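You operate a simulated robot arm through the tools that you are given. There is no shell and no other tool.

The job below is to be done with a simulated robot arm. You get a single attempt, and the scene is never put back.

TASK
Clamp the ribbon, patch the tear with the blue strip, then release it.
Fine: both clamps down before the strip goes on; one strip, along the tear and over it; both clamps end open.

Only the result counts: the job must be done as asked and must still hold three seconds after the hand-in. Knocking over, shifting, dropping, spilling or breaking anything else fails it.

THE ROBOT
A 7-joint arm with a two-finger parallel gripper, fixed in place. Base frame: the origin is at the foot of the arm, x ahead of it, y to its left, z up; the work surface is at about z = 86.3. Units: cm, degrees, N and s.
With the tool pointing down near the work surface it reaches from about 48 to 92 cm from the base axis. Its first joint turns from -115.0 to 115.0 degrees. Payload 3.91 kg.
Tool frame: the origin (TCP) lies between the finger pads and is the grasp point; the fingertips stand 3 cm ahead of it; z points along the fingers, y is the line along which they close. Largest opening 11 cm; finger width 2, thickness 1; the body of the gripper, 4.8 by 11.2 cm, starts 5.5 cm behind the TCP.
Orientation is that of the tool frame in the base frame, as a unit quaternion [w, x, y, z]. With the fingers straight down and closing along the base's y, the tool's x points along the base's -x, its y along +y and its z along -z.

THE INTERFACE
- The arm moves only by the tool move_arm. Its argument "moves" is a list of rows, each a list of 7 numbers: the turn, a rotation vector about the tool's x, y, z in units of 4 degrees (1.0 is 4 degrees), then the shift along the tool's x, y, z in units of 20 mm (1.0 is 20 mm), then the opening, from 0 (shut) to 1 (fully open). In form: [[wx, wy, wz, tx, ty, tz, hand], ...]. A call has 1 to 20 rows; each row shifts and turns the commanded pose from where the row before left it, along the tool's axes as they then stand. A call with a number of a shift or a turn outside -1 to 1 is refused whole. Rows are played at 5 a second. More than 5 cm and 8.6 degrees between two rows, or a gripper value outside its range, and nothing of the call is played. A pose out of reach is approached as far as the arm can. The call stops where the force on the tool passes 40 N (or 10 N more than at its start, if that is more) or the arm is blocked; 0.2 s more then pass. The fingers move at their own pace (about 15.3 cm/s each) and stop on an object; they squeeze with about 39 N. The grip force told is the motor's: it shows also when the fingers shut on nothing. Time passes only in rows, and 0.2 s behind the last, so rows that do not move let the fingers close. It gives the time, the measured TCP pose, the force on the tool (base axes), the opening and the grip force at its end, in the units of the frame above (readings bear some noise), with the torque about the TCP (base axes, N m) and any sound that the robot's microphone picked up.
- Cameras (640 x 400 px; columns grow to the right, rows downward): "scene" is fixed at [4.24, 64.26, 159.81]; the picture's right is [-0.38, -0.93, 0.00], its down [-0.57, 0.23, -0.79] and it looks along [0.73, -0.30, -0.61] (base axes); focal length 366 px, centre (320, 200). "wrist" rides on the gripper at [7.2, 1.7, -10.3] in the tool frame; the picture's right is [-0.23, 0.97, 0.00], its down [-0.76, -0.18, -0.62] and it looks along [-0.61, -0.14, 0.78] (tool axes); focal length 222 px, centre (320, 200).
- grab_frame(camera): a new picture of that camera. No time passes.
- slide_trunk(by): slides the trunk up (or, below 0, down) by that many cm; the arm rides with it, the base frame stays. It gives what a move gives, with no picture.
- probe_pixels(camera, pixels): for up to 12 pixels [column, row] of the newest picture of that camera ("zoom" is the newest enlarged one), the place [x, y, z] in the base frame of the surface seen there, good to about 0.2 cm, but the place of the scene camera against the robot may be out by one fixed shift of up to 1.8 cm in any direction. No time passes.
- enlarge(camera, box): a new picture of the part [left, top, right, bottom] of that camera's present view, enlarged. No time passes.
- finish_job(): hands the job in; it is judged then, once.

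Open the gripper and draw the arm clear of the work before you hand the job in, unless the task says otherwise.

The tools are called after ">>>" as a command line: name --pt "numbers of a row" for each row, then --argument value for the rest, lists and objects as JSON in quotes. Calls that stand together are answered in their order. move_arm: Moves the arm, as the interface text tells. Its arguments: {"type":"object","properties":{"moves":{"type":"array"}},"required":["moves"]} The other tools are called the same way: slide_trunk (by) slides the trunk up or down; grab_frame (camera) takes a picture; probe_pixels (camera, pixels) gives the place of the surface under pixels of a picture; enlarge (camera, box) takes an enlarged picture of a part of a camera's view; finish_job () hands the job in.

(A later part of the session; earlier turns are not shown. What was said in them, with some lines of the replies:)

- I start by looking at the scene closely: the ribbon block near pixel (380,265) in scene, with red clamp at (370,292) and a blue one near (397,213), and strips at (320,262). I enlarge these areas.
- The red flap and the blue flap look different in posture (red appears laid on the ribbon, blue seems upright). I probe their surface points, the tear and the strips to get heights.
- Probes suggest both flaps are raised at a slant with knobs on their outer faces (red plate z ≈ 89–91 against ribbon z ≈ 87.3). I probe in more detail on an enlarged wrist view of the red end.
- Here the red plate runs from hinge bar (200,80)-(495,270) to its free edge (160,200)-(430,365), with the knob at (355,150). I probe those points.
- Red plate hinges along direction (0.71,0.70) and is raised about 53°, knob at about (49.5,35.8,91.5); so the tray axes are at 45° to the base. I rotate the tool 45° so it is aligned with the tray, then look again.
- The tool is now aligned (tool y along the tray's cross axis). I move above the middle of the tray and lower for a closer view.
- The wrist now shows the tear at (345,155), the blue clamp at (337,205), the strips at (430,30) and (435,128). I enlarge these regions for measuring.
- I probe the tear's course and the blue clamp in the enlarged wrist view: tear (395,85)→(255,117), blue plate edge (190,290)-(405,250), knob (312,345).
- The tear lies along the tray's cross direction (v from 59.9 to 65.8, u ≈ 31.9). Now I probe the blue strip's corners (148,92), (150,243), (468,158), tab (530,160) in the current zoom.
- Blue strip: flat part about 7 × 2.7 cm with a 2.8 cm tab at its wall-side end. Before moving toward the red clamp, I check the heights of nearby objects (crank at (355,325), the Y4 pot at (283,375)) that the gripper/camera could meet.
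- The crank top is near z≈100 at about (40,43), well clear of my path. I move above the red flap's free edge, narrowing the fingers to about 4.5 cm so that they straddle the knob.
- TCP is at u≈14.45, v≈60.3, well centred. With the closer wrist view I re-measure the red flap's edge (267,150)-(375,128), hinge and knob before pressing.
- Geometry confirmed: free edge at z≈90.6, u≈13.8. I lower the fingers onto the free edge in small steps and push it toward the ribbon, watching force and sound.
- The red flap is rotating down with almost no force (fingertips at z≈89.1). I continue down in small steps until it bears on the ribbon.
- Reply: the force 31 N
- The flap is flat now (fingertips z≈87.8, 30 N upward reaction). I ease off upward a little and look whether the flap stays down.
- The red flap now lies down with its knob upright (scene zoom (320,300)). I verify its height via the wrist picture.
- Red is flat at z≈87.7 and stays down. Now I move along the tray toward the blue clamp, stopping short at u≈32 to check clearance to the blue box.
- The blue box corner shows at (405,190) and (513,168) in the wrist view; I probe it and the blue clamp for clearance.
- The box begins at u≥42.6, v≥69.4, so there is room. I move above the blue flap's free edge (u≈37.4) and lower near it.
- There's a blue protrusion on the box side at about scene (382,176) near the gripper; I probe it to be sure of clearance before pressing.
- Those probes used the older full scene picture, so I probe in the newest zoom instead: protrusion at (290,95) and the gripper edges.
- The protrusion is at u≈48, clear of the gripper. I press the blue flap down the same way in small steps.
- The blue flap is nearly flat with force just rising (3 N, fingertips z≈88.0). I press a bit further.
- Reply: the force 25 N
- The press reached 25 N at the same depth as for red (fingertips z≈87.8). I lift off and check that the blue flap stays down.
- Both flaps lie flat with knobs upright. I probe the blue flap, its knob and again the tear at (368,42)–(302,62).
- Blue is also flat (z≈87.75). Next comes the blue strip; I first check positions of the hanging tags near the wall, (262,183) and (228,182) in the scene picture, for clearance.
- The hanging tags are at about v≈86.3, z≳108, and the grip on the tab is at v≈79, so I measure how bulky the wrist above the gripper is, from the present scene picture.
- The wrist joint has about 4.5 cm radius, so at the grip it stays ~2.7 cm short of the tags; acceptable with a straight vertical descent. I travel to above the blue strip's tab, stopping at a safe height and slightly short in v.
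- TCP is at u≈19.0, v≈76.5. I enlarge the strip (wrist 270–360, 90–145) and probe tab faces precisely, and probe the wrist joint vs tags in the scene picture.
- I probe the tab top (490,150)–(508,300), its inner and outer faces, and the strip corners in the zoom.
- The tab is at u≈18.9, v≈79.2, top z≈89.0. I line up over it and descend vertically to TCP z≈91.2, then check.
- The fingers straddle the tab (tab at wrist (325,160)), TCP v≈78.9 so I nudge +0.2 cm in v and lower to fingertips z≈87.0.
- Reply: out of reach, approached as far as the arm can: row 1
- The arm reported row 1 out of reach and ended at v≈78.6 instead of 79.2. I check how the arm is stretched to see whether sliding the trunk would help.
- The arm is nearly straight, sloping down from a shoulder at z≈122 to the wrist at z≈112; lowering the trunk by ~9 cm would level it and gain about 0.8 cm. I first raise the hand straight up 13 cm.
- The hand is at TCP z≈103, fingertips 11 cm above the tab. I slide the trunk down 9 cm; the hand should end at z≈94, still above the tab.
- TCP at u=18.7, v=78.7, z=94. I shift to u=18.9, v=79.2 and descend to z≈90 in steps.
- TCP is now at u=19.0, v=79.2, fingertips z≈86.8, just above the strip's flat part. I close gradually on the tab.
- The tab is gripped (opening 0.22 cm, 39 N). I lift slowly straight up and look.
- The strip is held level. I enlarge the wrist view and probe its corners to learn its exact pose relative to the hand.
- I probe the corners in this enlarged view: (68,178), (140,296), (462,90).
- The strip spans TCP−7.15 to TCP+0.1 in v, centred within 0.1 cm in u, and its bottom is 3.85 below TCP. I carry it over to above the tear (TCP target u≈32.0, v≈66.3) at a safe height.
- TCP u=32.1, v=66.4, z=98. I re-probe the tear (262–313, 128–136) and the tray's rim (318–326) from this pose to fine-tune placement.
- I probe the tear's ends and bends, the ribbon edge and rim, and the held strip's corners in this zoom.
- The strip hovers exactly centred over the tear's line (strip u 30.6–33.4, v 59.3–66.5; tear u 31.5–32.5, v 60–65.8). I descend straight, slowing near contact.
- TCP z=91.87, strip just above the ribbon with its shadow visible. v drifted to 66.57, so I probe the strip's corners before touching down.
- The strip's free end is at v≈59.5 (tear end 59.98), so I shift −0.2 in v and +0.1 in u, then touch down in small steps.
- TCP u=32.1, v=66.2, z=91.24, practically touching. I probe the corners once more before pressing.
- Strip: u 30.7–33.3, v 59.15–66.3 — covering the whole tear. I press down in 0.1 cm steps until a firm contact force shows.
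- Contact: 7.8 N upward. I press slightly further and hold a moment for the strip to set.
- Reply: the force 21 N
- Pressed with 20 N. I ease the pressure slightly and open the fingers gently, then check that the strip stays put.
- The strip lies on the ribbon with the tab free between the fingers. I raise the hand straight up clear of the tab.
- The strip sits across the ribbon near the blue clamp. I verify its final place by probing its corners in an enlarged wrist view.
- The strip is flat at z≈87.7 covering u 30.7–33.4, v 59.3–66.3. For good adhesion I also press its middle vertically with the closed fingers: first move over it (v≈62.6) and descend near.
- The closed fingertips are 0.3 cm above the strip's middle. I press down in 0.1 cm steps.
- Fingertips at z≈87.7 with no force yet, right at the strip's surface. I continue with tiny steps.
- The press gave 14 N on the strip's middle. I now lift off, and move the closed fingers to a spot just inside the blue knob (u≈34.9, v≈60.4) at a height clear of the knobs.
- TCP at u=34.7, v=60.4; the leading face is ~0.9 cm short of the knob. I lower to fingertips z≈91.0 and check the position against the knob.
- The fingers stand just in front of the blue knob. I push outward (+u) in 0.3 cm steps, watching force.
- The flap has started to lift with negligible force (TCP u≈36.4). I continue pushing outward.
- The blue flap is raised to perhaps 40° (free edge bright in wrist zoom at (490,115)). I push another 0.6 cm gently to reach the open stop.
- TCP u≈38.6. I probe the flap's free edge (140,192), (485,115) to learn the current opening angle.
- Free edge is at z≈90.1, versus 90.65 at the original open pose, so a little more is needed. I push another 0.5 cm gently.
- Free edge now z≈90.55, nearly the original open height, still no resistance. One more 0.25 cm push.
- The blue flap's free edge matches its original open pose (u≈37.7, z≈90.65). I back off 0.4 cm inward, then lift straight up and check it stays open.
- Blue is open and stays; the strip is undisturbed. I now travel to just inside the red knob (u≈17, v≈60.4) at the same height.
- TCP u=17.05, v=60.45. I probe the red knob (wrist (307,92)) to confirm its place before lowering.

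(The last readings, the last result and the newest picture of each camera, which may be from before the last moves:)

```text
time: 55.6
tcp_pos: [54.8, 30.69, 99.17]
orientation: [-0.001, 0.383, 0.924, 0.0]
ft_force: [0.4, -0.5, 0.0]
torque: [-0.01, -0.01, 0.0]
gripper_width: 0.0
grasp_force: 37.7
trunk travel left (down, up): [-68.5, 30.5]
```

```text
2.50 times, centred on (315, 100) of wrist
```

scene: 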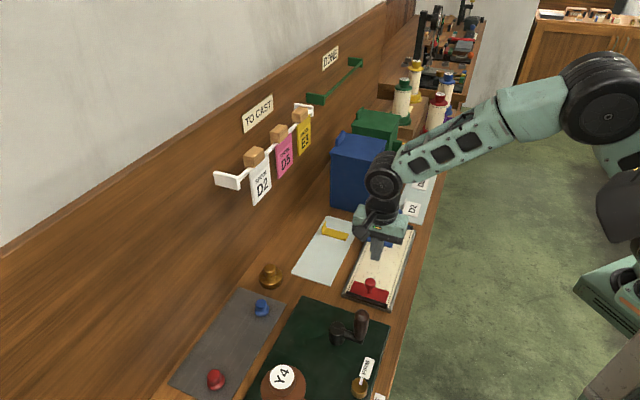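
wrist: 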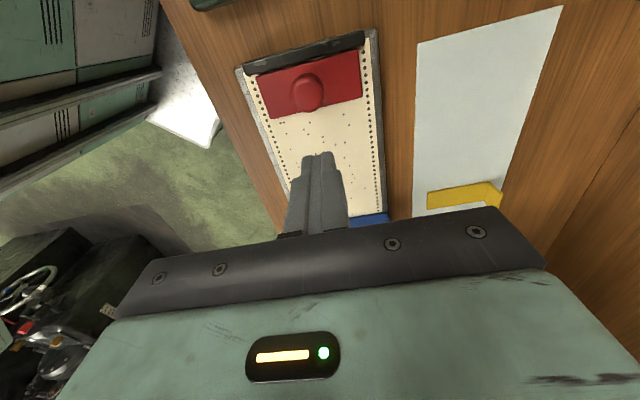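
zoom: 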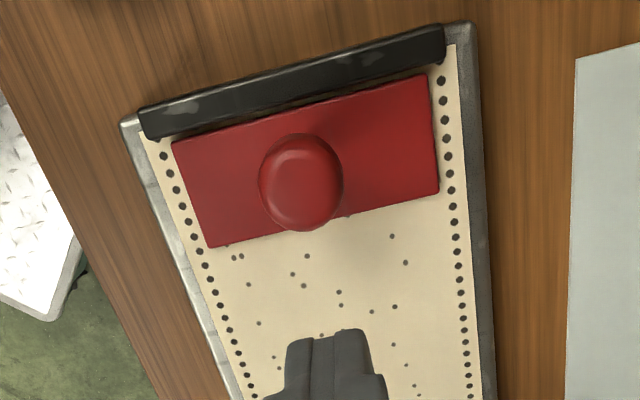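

Red knob centre is at u≈13.45, v≈60.4. I lower to fingertips z≈91.0, at about 1.3 cm from the knob's near side.

>>> move_arm --pt "0 0 0 0 0 0.9 0" --pt "0 0 0 0 0 0.9 0" --pt "0 0 0 0 0 0.75 0" --pt "0 0 0 0 0 0 0"

>>> enlarge --camera "wrist" --box '[230, 50, 410, 200]'

```text
time: 56.6
tcp_pos: [54.68, 30.73, 94.08]
orientation: [-0.001, 0.383, 0.924, -0.001]
ft_force: [0.1, 0.0, 0.1]
torque: [-0.02, 0.0, 0.04]
gripper_width: 0.0
grasp_force: 37.8
trunk travel left (down, up): [-68.5, 30.5]
```

```text
2.67 times, centred on (320, 125) of wrist
```

zoom: 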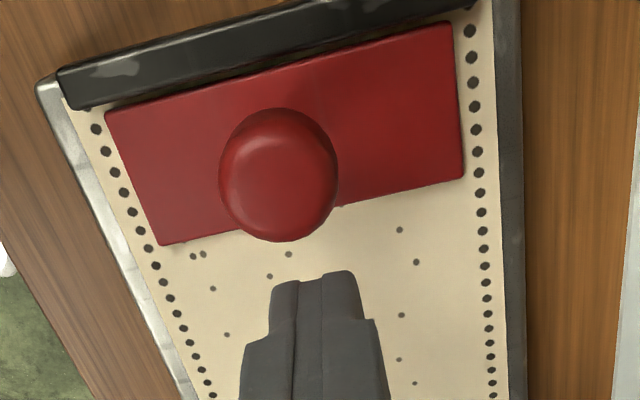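

The fingers are lined up in front of the red knob. I push outward (−u) in 0.3 cm steps.

>>> move_arm --pt "0 0 0 0.15 0 0 0" --pt "0 0 0 0.15 0 0 0" --pt "0 0 0 0.15 0 0 0" --pt "0 0 0 0.15 0 0 0" --pt "0 0 0 0.15 0 0 0" --pt "0 0 0 0.15 0 0 0" --pt "0 0 0 0.15 0 0 0" --pt "0 0 0 0.15 0 0 0" --pt "0 0 0 0.15 0 0 0"

>>> enlarge --camera "wrist" --box '[230, 50, 410, 200]'

>>> enlarge --camera "scene" --box '[320, 220, 430, 320]'

```text
time: 58.6
tcp_pos: [52.82, 32.49, 94.1]
orientation: [0.0, 0.383, 0.924, -0.001]
ft_force: [1.5, -1.6, 6.1]
torque: [-0.04, -0.01, 0.01]
gripper_width: 0.01
grasp_force: 37.6
trunk travel left (down, up): [-68.5, 30.5]
```

```text
2.67 times, centred on (320, 125) of wrist
```

zoom: 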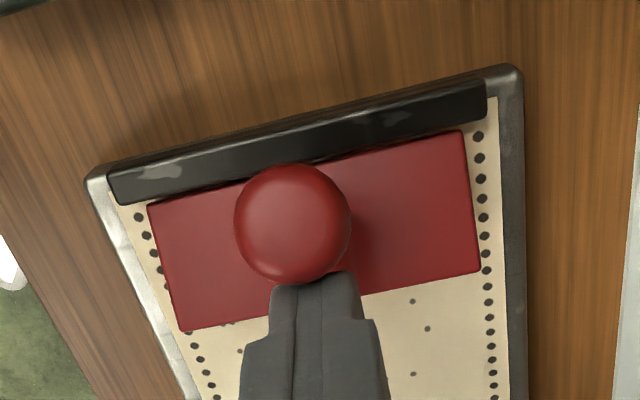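

```text
4.00 times, centred on (375, 270) of scene
```

zoom: 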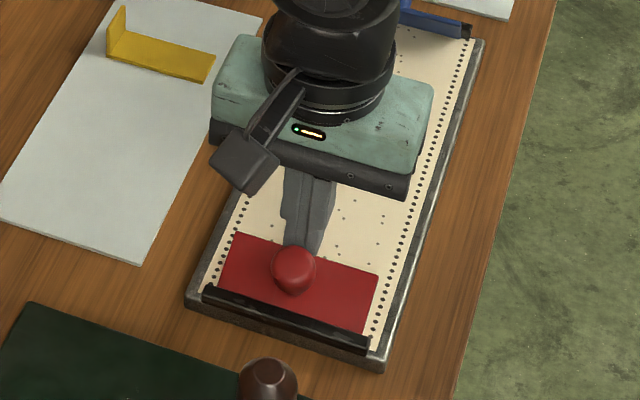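

The red flap is lifting (about 15°); the force is 6 N upward, mild. I continue in small steps.

>>> move_arm --pt "0 0 0 0.1 0 0 0" --pt "0 0 0 0.1 0 0 0" --pt "0 0 0 0.1 0 0 0" --pt "0 0 0 0 0 0 0"

>>> enlarge --camera "wrist" --box '[230, 50, 410, 200]'

>>> enlarge --camera "scene" --box '[320, 220, 430, 320]'

```text
time: 59.6
tcp_pos: [52.37, 32.99, 94.13]
orientation: [0.001, 0.383, 0.924, -0.001]
ft_force: [0.4, -0.6, -0.3]
torque: [0.01, -0.01, 0.03]
gripper_width: 0.02
grasp_force: 37.6
trunk travel left (down, up): [-68.5, 30.5]
```

```text
2.67 times, centred on (320, 125) of wrist
```

zoom: 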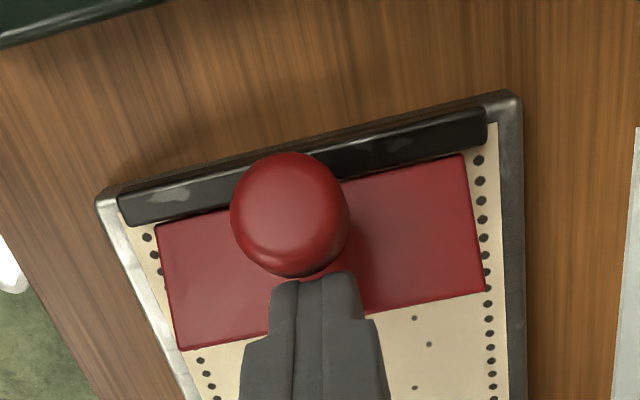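

```text
4.00 times, centred on (375, 270) of scene
```

zoom: 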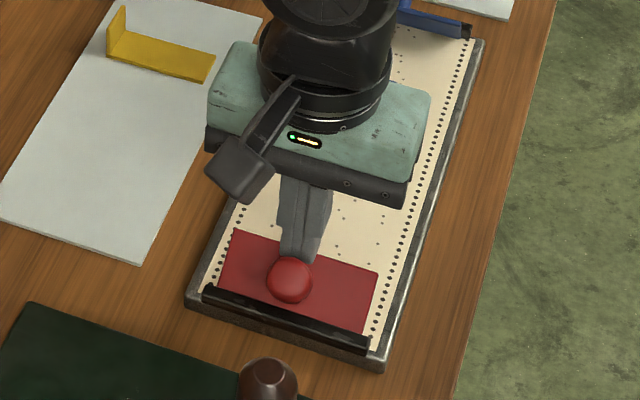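

It proceeds smoothly with negligible force (TCP u≈13.7). I keep pushing toward u≈12.7.

>>> move_arm --pt "0 0 0 0.1 0 0 0" --pt "0 0 0 0.1 0 0 0" --pt "0 0 0 0.1 0 0 0" --pt "0 0 0 0.1 0 0 0" --pt "0 0 0 0.1 0 0 0" --pt "0 0 0 0 0 0 0"

>>> enlarge --camera "wrist" --box '[230, 50, 410, 200]'

>>> enlarge --camera "scene" --box '[320, 220, 430, 320]'

```text
time: 61.0
tcp_pos: [51.73, 33.65, 94.15]
orientation: [0.001, 0.383, 0.924, 0.0]
ft_force: [0.9, 0.4, 0.0]
torque: [0.01, 0.01, 0.03]
gripper_width: 0.02
grasp_force: 37.5
trunk travel left (down, up): [-68.5, 30.5]
```

```text
2.67 times, centred on (320, 125) of wrist
```

zoom: 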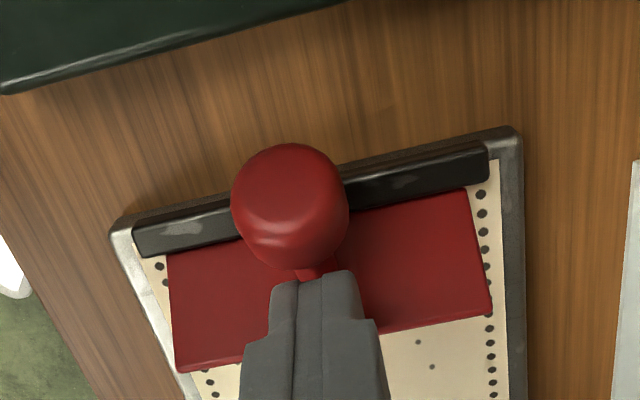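

```text
4.00 times, centred on (375, 270) of scene
```

zoom: 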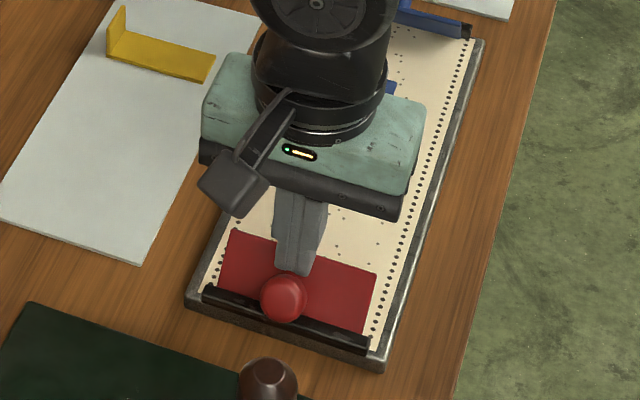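

TCP u≈12.8. I probe the free edge near (182,362), (480,308) for the present angle.

>>> probe_pixels --camera "zoom" --pixels '[[185, 362], [240, 350], [400, 318], [480, 305], [200, 300], [450, 210]]'

>>> enlarge --camera "wrist" --box '[230, 50, 410, 200]'

>>> probe_pixels --camera "zoom" --pixels '[[185, 362], [240, 350], [400, 318], [480, 305], [200, 300], [450, 210]]'

```text
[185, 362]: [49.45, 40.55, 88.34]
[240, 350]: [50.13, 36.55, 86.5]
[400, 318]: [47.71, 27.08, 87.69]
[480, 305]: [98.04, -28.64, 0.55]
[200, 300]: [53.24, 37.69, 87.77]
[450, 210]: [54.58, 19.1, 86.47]
```

```text
2.67 times, centred on (320, 125) of wrist
```

zoom: 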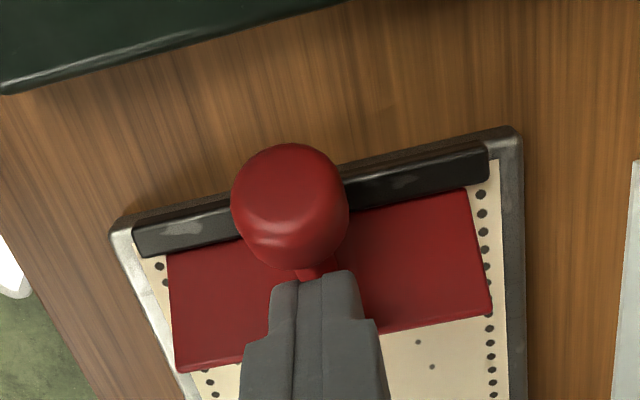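

```text
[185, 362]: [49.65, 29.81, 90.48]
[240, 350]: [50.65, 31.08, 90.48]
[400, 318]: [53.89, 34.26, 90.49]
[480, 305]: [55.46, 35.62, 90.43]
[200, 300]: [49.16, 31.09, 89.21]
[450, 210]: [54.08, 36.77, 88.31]
```

Red free edge is at z≈90.48 (original 90.55–90.6). I push another 0.35 cm to match the open pose.

>>> move_arm --pt "0 0 0 0.07 0 0 0" --pt "0 0 0 0.07 0 0 0" --pt "0 0 0 0.04 0 0 0" --pt "0 0 0 0 0 0 0"

>>> enlarge --camera "wrist" --box '[230, 50, 410, 200]'

>>> probe_pixels --camera "zoom" --pixels '[[185, 366], [240, 355], [400, 323], [480, 308], [200, 300], [450, 225]]'

```text
time: 62.0
tcp_pos: [51.49, 33.88, 94.19]
orientation: [0.001, 0.383, 0.924, 0.0]
ft_force: [2.5, -4.3, 2.9]
torque: [-0.14, 0.0, -0.02]
gripper_width: 0.02
grasp_force: 37.5
trunk travel left (down, up): [-68.5, 30.5]
```

```text
2.67 times, centred on (320, 125) of wrist
```

zoom: 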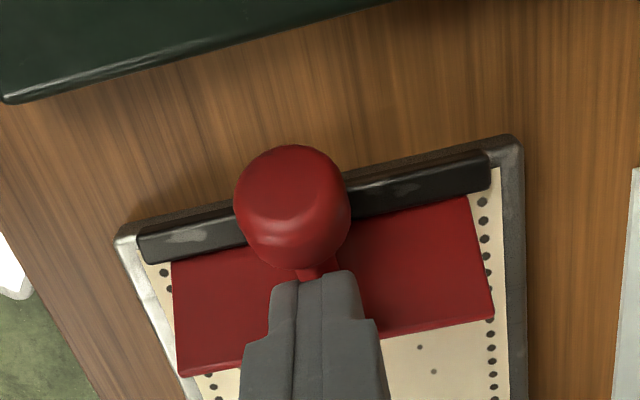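

```text
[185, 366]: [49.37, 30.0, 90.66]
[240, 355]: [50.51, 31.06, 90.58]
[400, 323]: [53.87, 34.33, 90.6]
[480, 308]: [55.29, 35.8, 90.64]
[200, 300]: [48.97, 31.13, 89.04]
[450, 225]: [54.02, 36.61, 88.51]
```

The free edge is at z≈90.62 and a ~5 N reaction shows it reached its open stop. I back off inward slightly, then lift clear.

>>> move_arm --pt "0 0 0 -0.1 0 -0.05 0" --pt "0 0 0 -0.1 0 -0.05 0" --pt "0 0 0 0 0 -0.5 0" --pt "0 0 0 0 0 -1 0" --pt "0 0 0 0 0 -1 0" --pt "0 0 0 0 0 -1 0" --pt "0 0 0 0 0 0 0"

>>> grab_frame --camera "wrist"

>>> enlarge --camera "scene" --box '[310, 200, 430, 320]'

```text
time: 63.6
tcp_pos: [51.67, 33.58, 101.54]
orientation: [0.0, 0.383, 0.924, 0.0]
ft_force: [0.4, 0.1, -0.5]
torque: [0.01, 0.01, 0.0]
gripper_width: 0.0
grasp_force: 37.8
trunk travel left (down, up): [-68.5, 30.5]
```

```text
taken
```

wrist: 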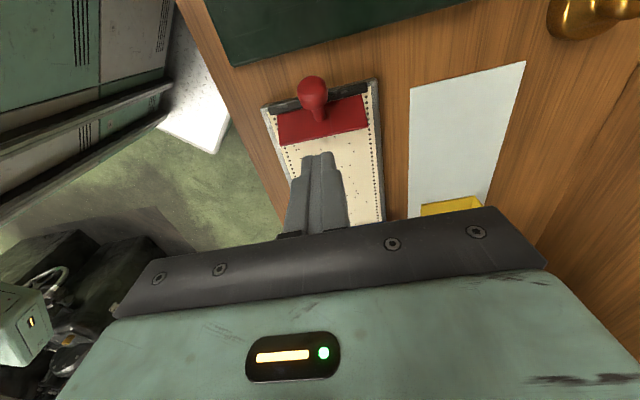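

```text
3.33 times, centred on (370, 260) of scene
```

zoom: 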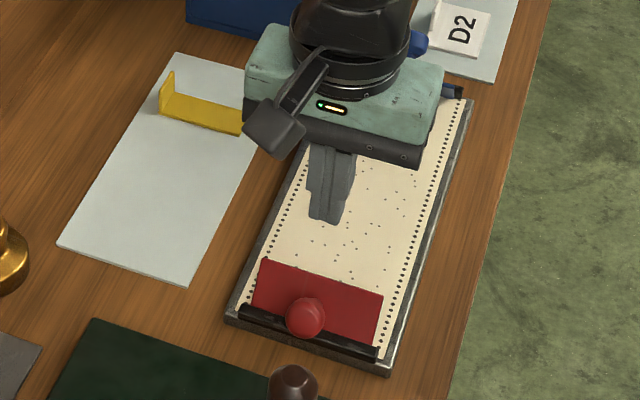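

Red is open and stays. I raise the arm well clear, opening the gripper at height, and then inspect the whole work.

>>> move_arm --pt "0 0 0 0 0 -1 0" --pt "0 0 0 0 0 -1 0" --pt "0 0 0 0 0 -1 0" --pt "0 0 0 0 0 -1 0.2" --pt "0 0 0 0 0 -1 0.5" --pt "0 0 0 0 0 -1 0.8" --pt "0 0 0 0 0 -1 1" --pt "0 0 0 0 -0.8 0 1" --pt "0 0 0 0 -0.8 0 1" --pt "0 0 0 0 -0.8 0 1" --pt "0 0 0 0 -0.8 0 1" --pt "0 0 0 0 0 0 1"

>>> grab_frame --camera "scene"

>>> grab_frame --camera "wrist"

>>> enlarge --camera "scene" --box '[310, 190, 440, 320]'

```text
time: 66.2
tcp_pos: [47.11, 29.11, 115.23]
orientation: [0.0, 0.383, 0.924, 0.0]
ft_force: [0.5, -0.2, -0.6]
torque: [0.01, -0.01, 0.01]
gripper_width: 11.01
grasp_force: 0.0
trunk travel left (down, up): [-68.5, 30.5]
```

```text
taken
```

scene: 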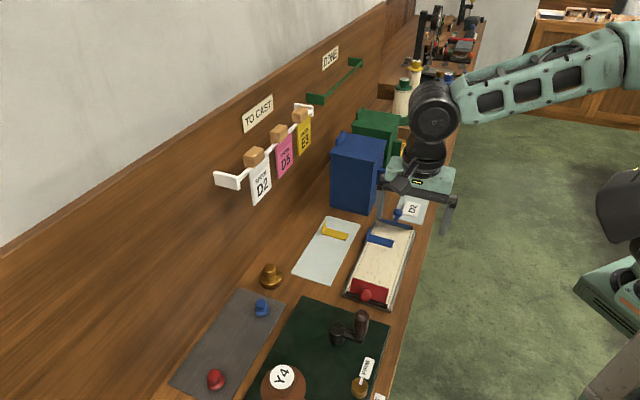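

```text
taken
```

wrist: 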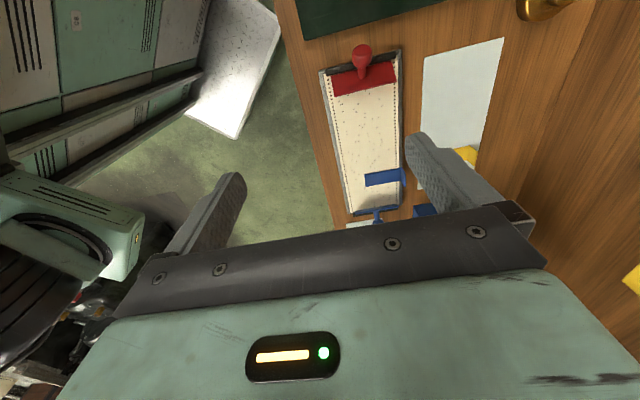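

```text
3.08 times, centred on (375, 255) of scene
```

zoom: 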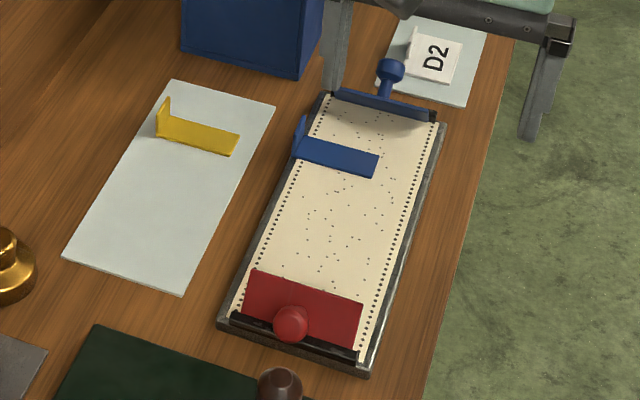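

Both clamps are open with knobs at the same pixels as at the start (red (367,295), blue (398,212)), and the strip covers the tear. I verify strip and flaps once more by probing the wrist view.

>>> enlarge --camera "wrist" --box '[315, 140, 420, 225]'

>>> probe_pixels --camera "wrist" --pixels '[[366, 177], [368, 185], [385, 178], [402, 172], [355, 212], [395, 207], [378, 218], [335, 94], [394, 82], [362, 52]]'

```text
4.71 times, centred on (368, 182) of wrist
```

zoom: 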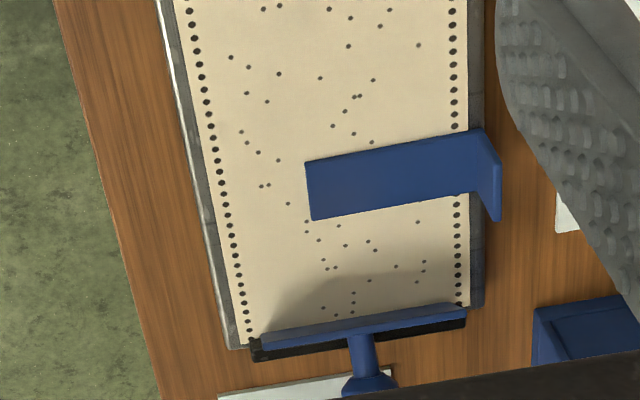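

```text
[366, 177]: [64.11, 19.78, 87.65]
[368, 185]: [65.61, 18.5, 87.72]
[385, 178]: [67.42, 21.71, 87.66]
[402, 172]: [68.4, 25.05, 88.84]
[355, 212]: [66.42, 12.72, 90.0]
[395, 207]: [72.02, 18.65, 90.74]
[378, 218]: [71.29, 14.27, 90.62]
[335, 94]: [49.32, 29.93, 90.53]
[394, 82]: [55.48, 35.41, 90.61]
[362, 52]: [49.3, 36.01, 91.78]
```

The strip lies flat over the tear (z≈87.7) and no tear shows. Both flaps' free edges are back at z≈90.6, as at the start. The gripper is open and clear, so I hand the job in.

>>> finish_job

```text
The job is handed in.
```

The job is done and handed in, though I haven't seen the verdict. I clamped the ribbon at both ends, put the blue strip over the tear, and opened both clamps again.

- **Clamping:** I pressed the red clamp flat first, then the blue. I checked that both stayed down before touching the strip.
- **Patching:** The one blue strip lies flat along the tear. It reaches about 0.5–0.7 cm past each end and about 0.8 cm past each side. I pressed it with about 20 N while holding its tab, then with 14 N on its middle after letting go.
- **Releasing:** I pushed both knobs outward until the clamps were back in their starting open position. They stayed open when I backed away, and the strip had not moved.

I saw nothing else shifted or knocked over, and the tool forces stayed under the 40 N limit. To reach the strip's tab I lowered the trunk 9 cm, and I left it there. The arm is raised clear of the work with the gripper open.
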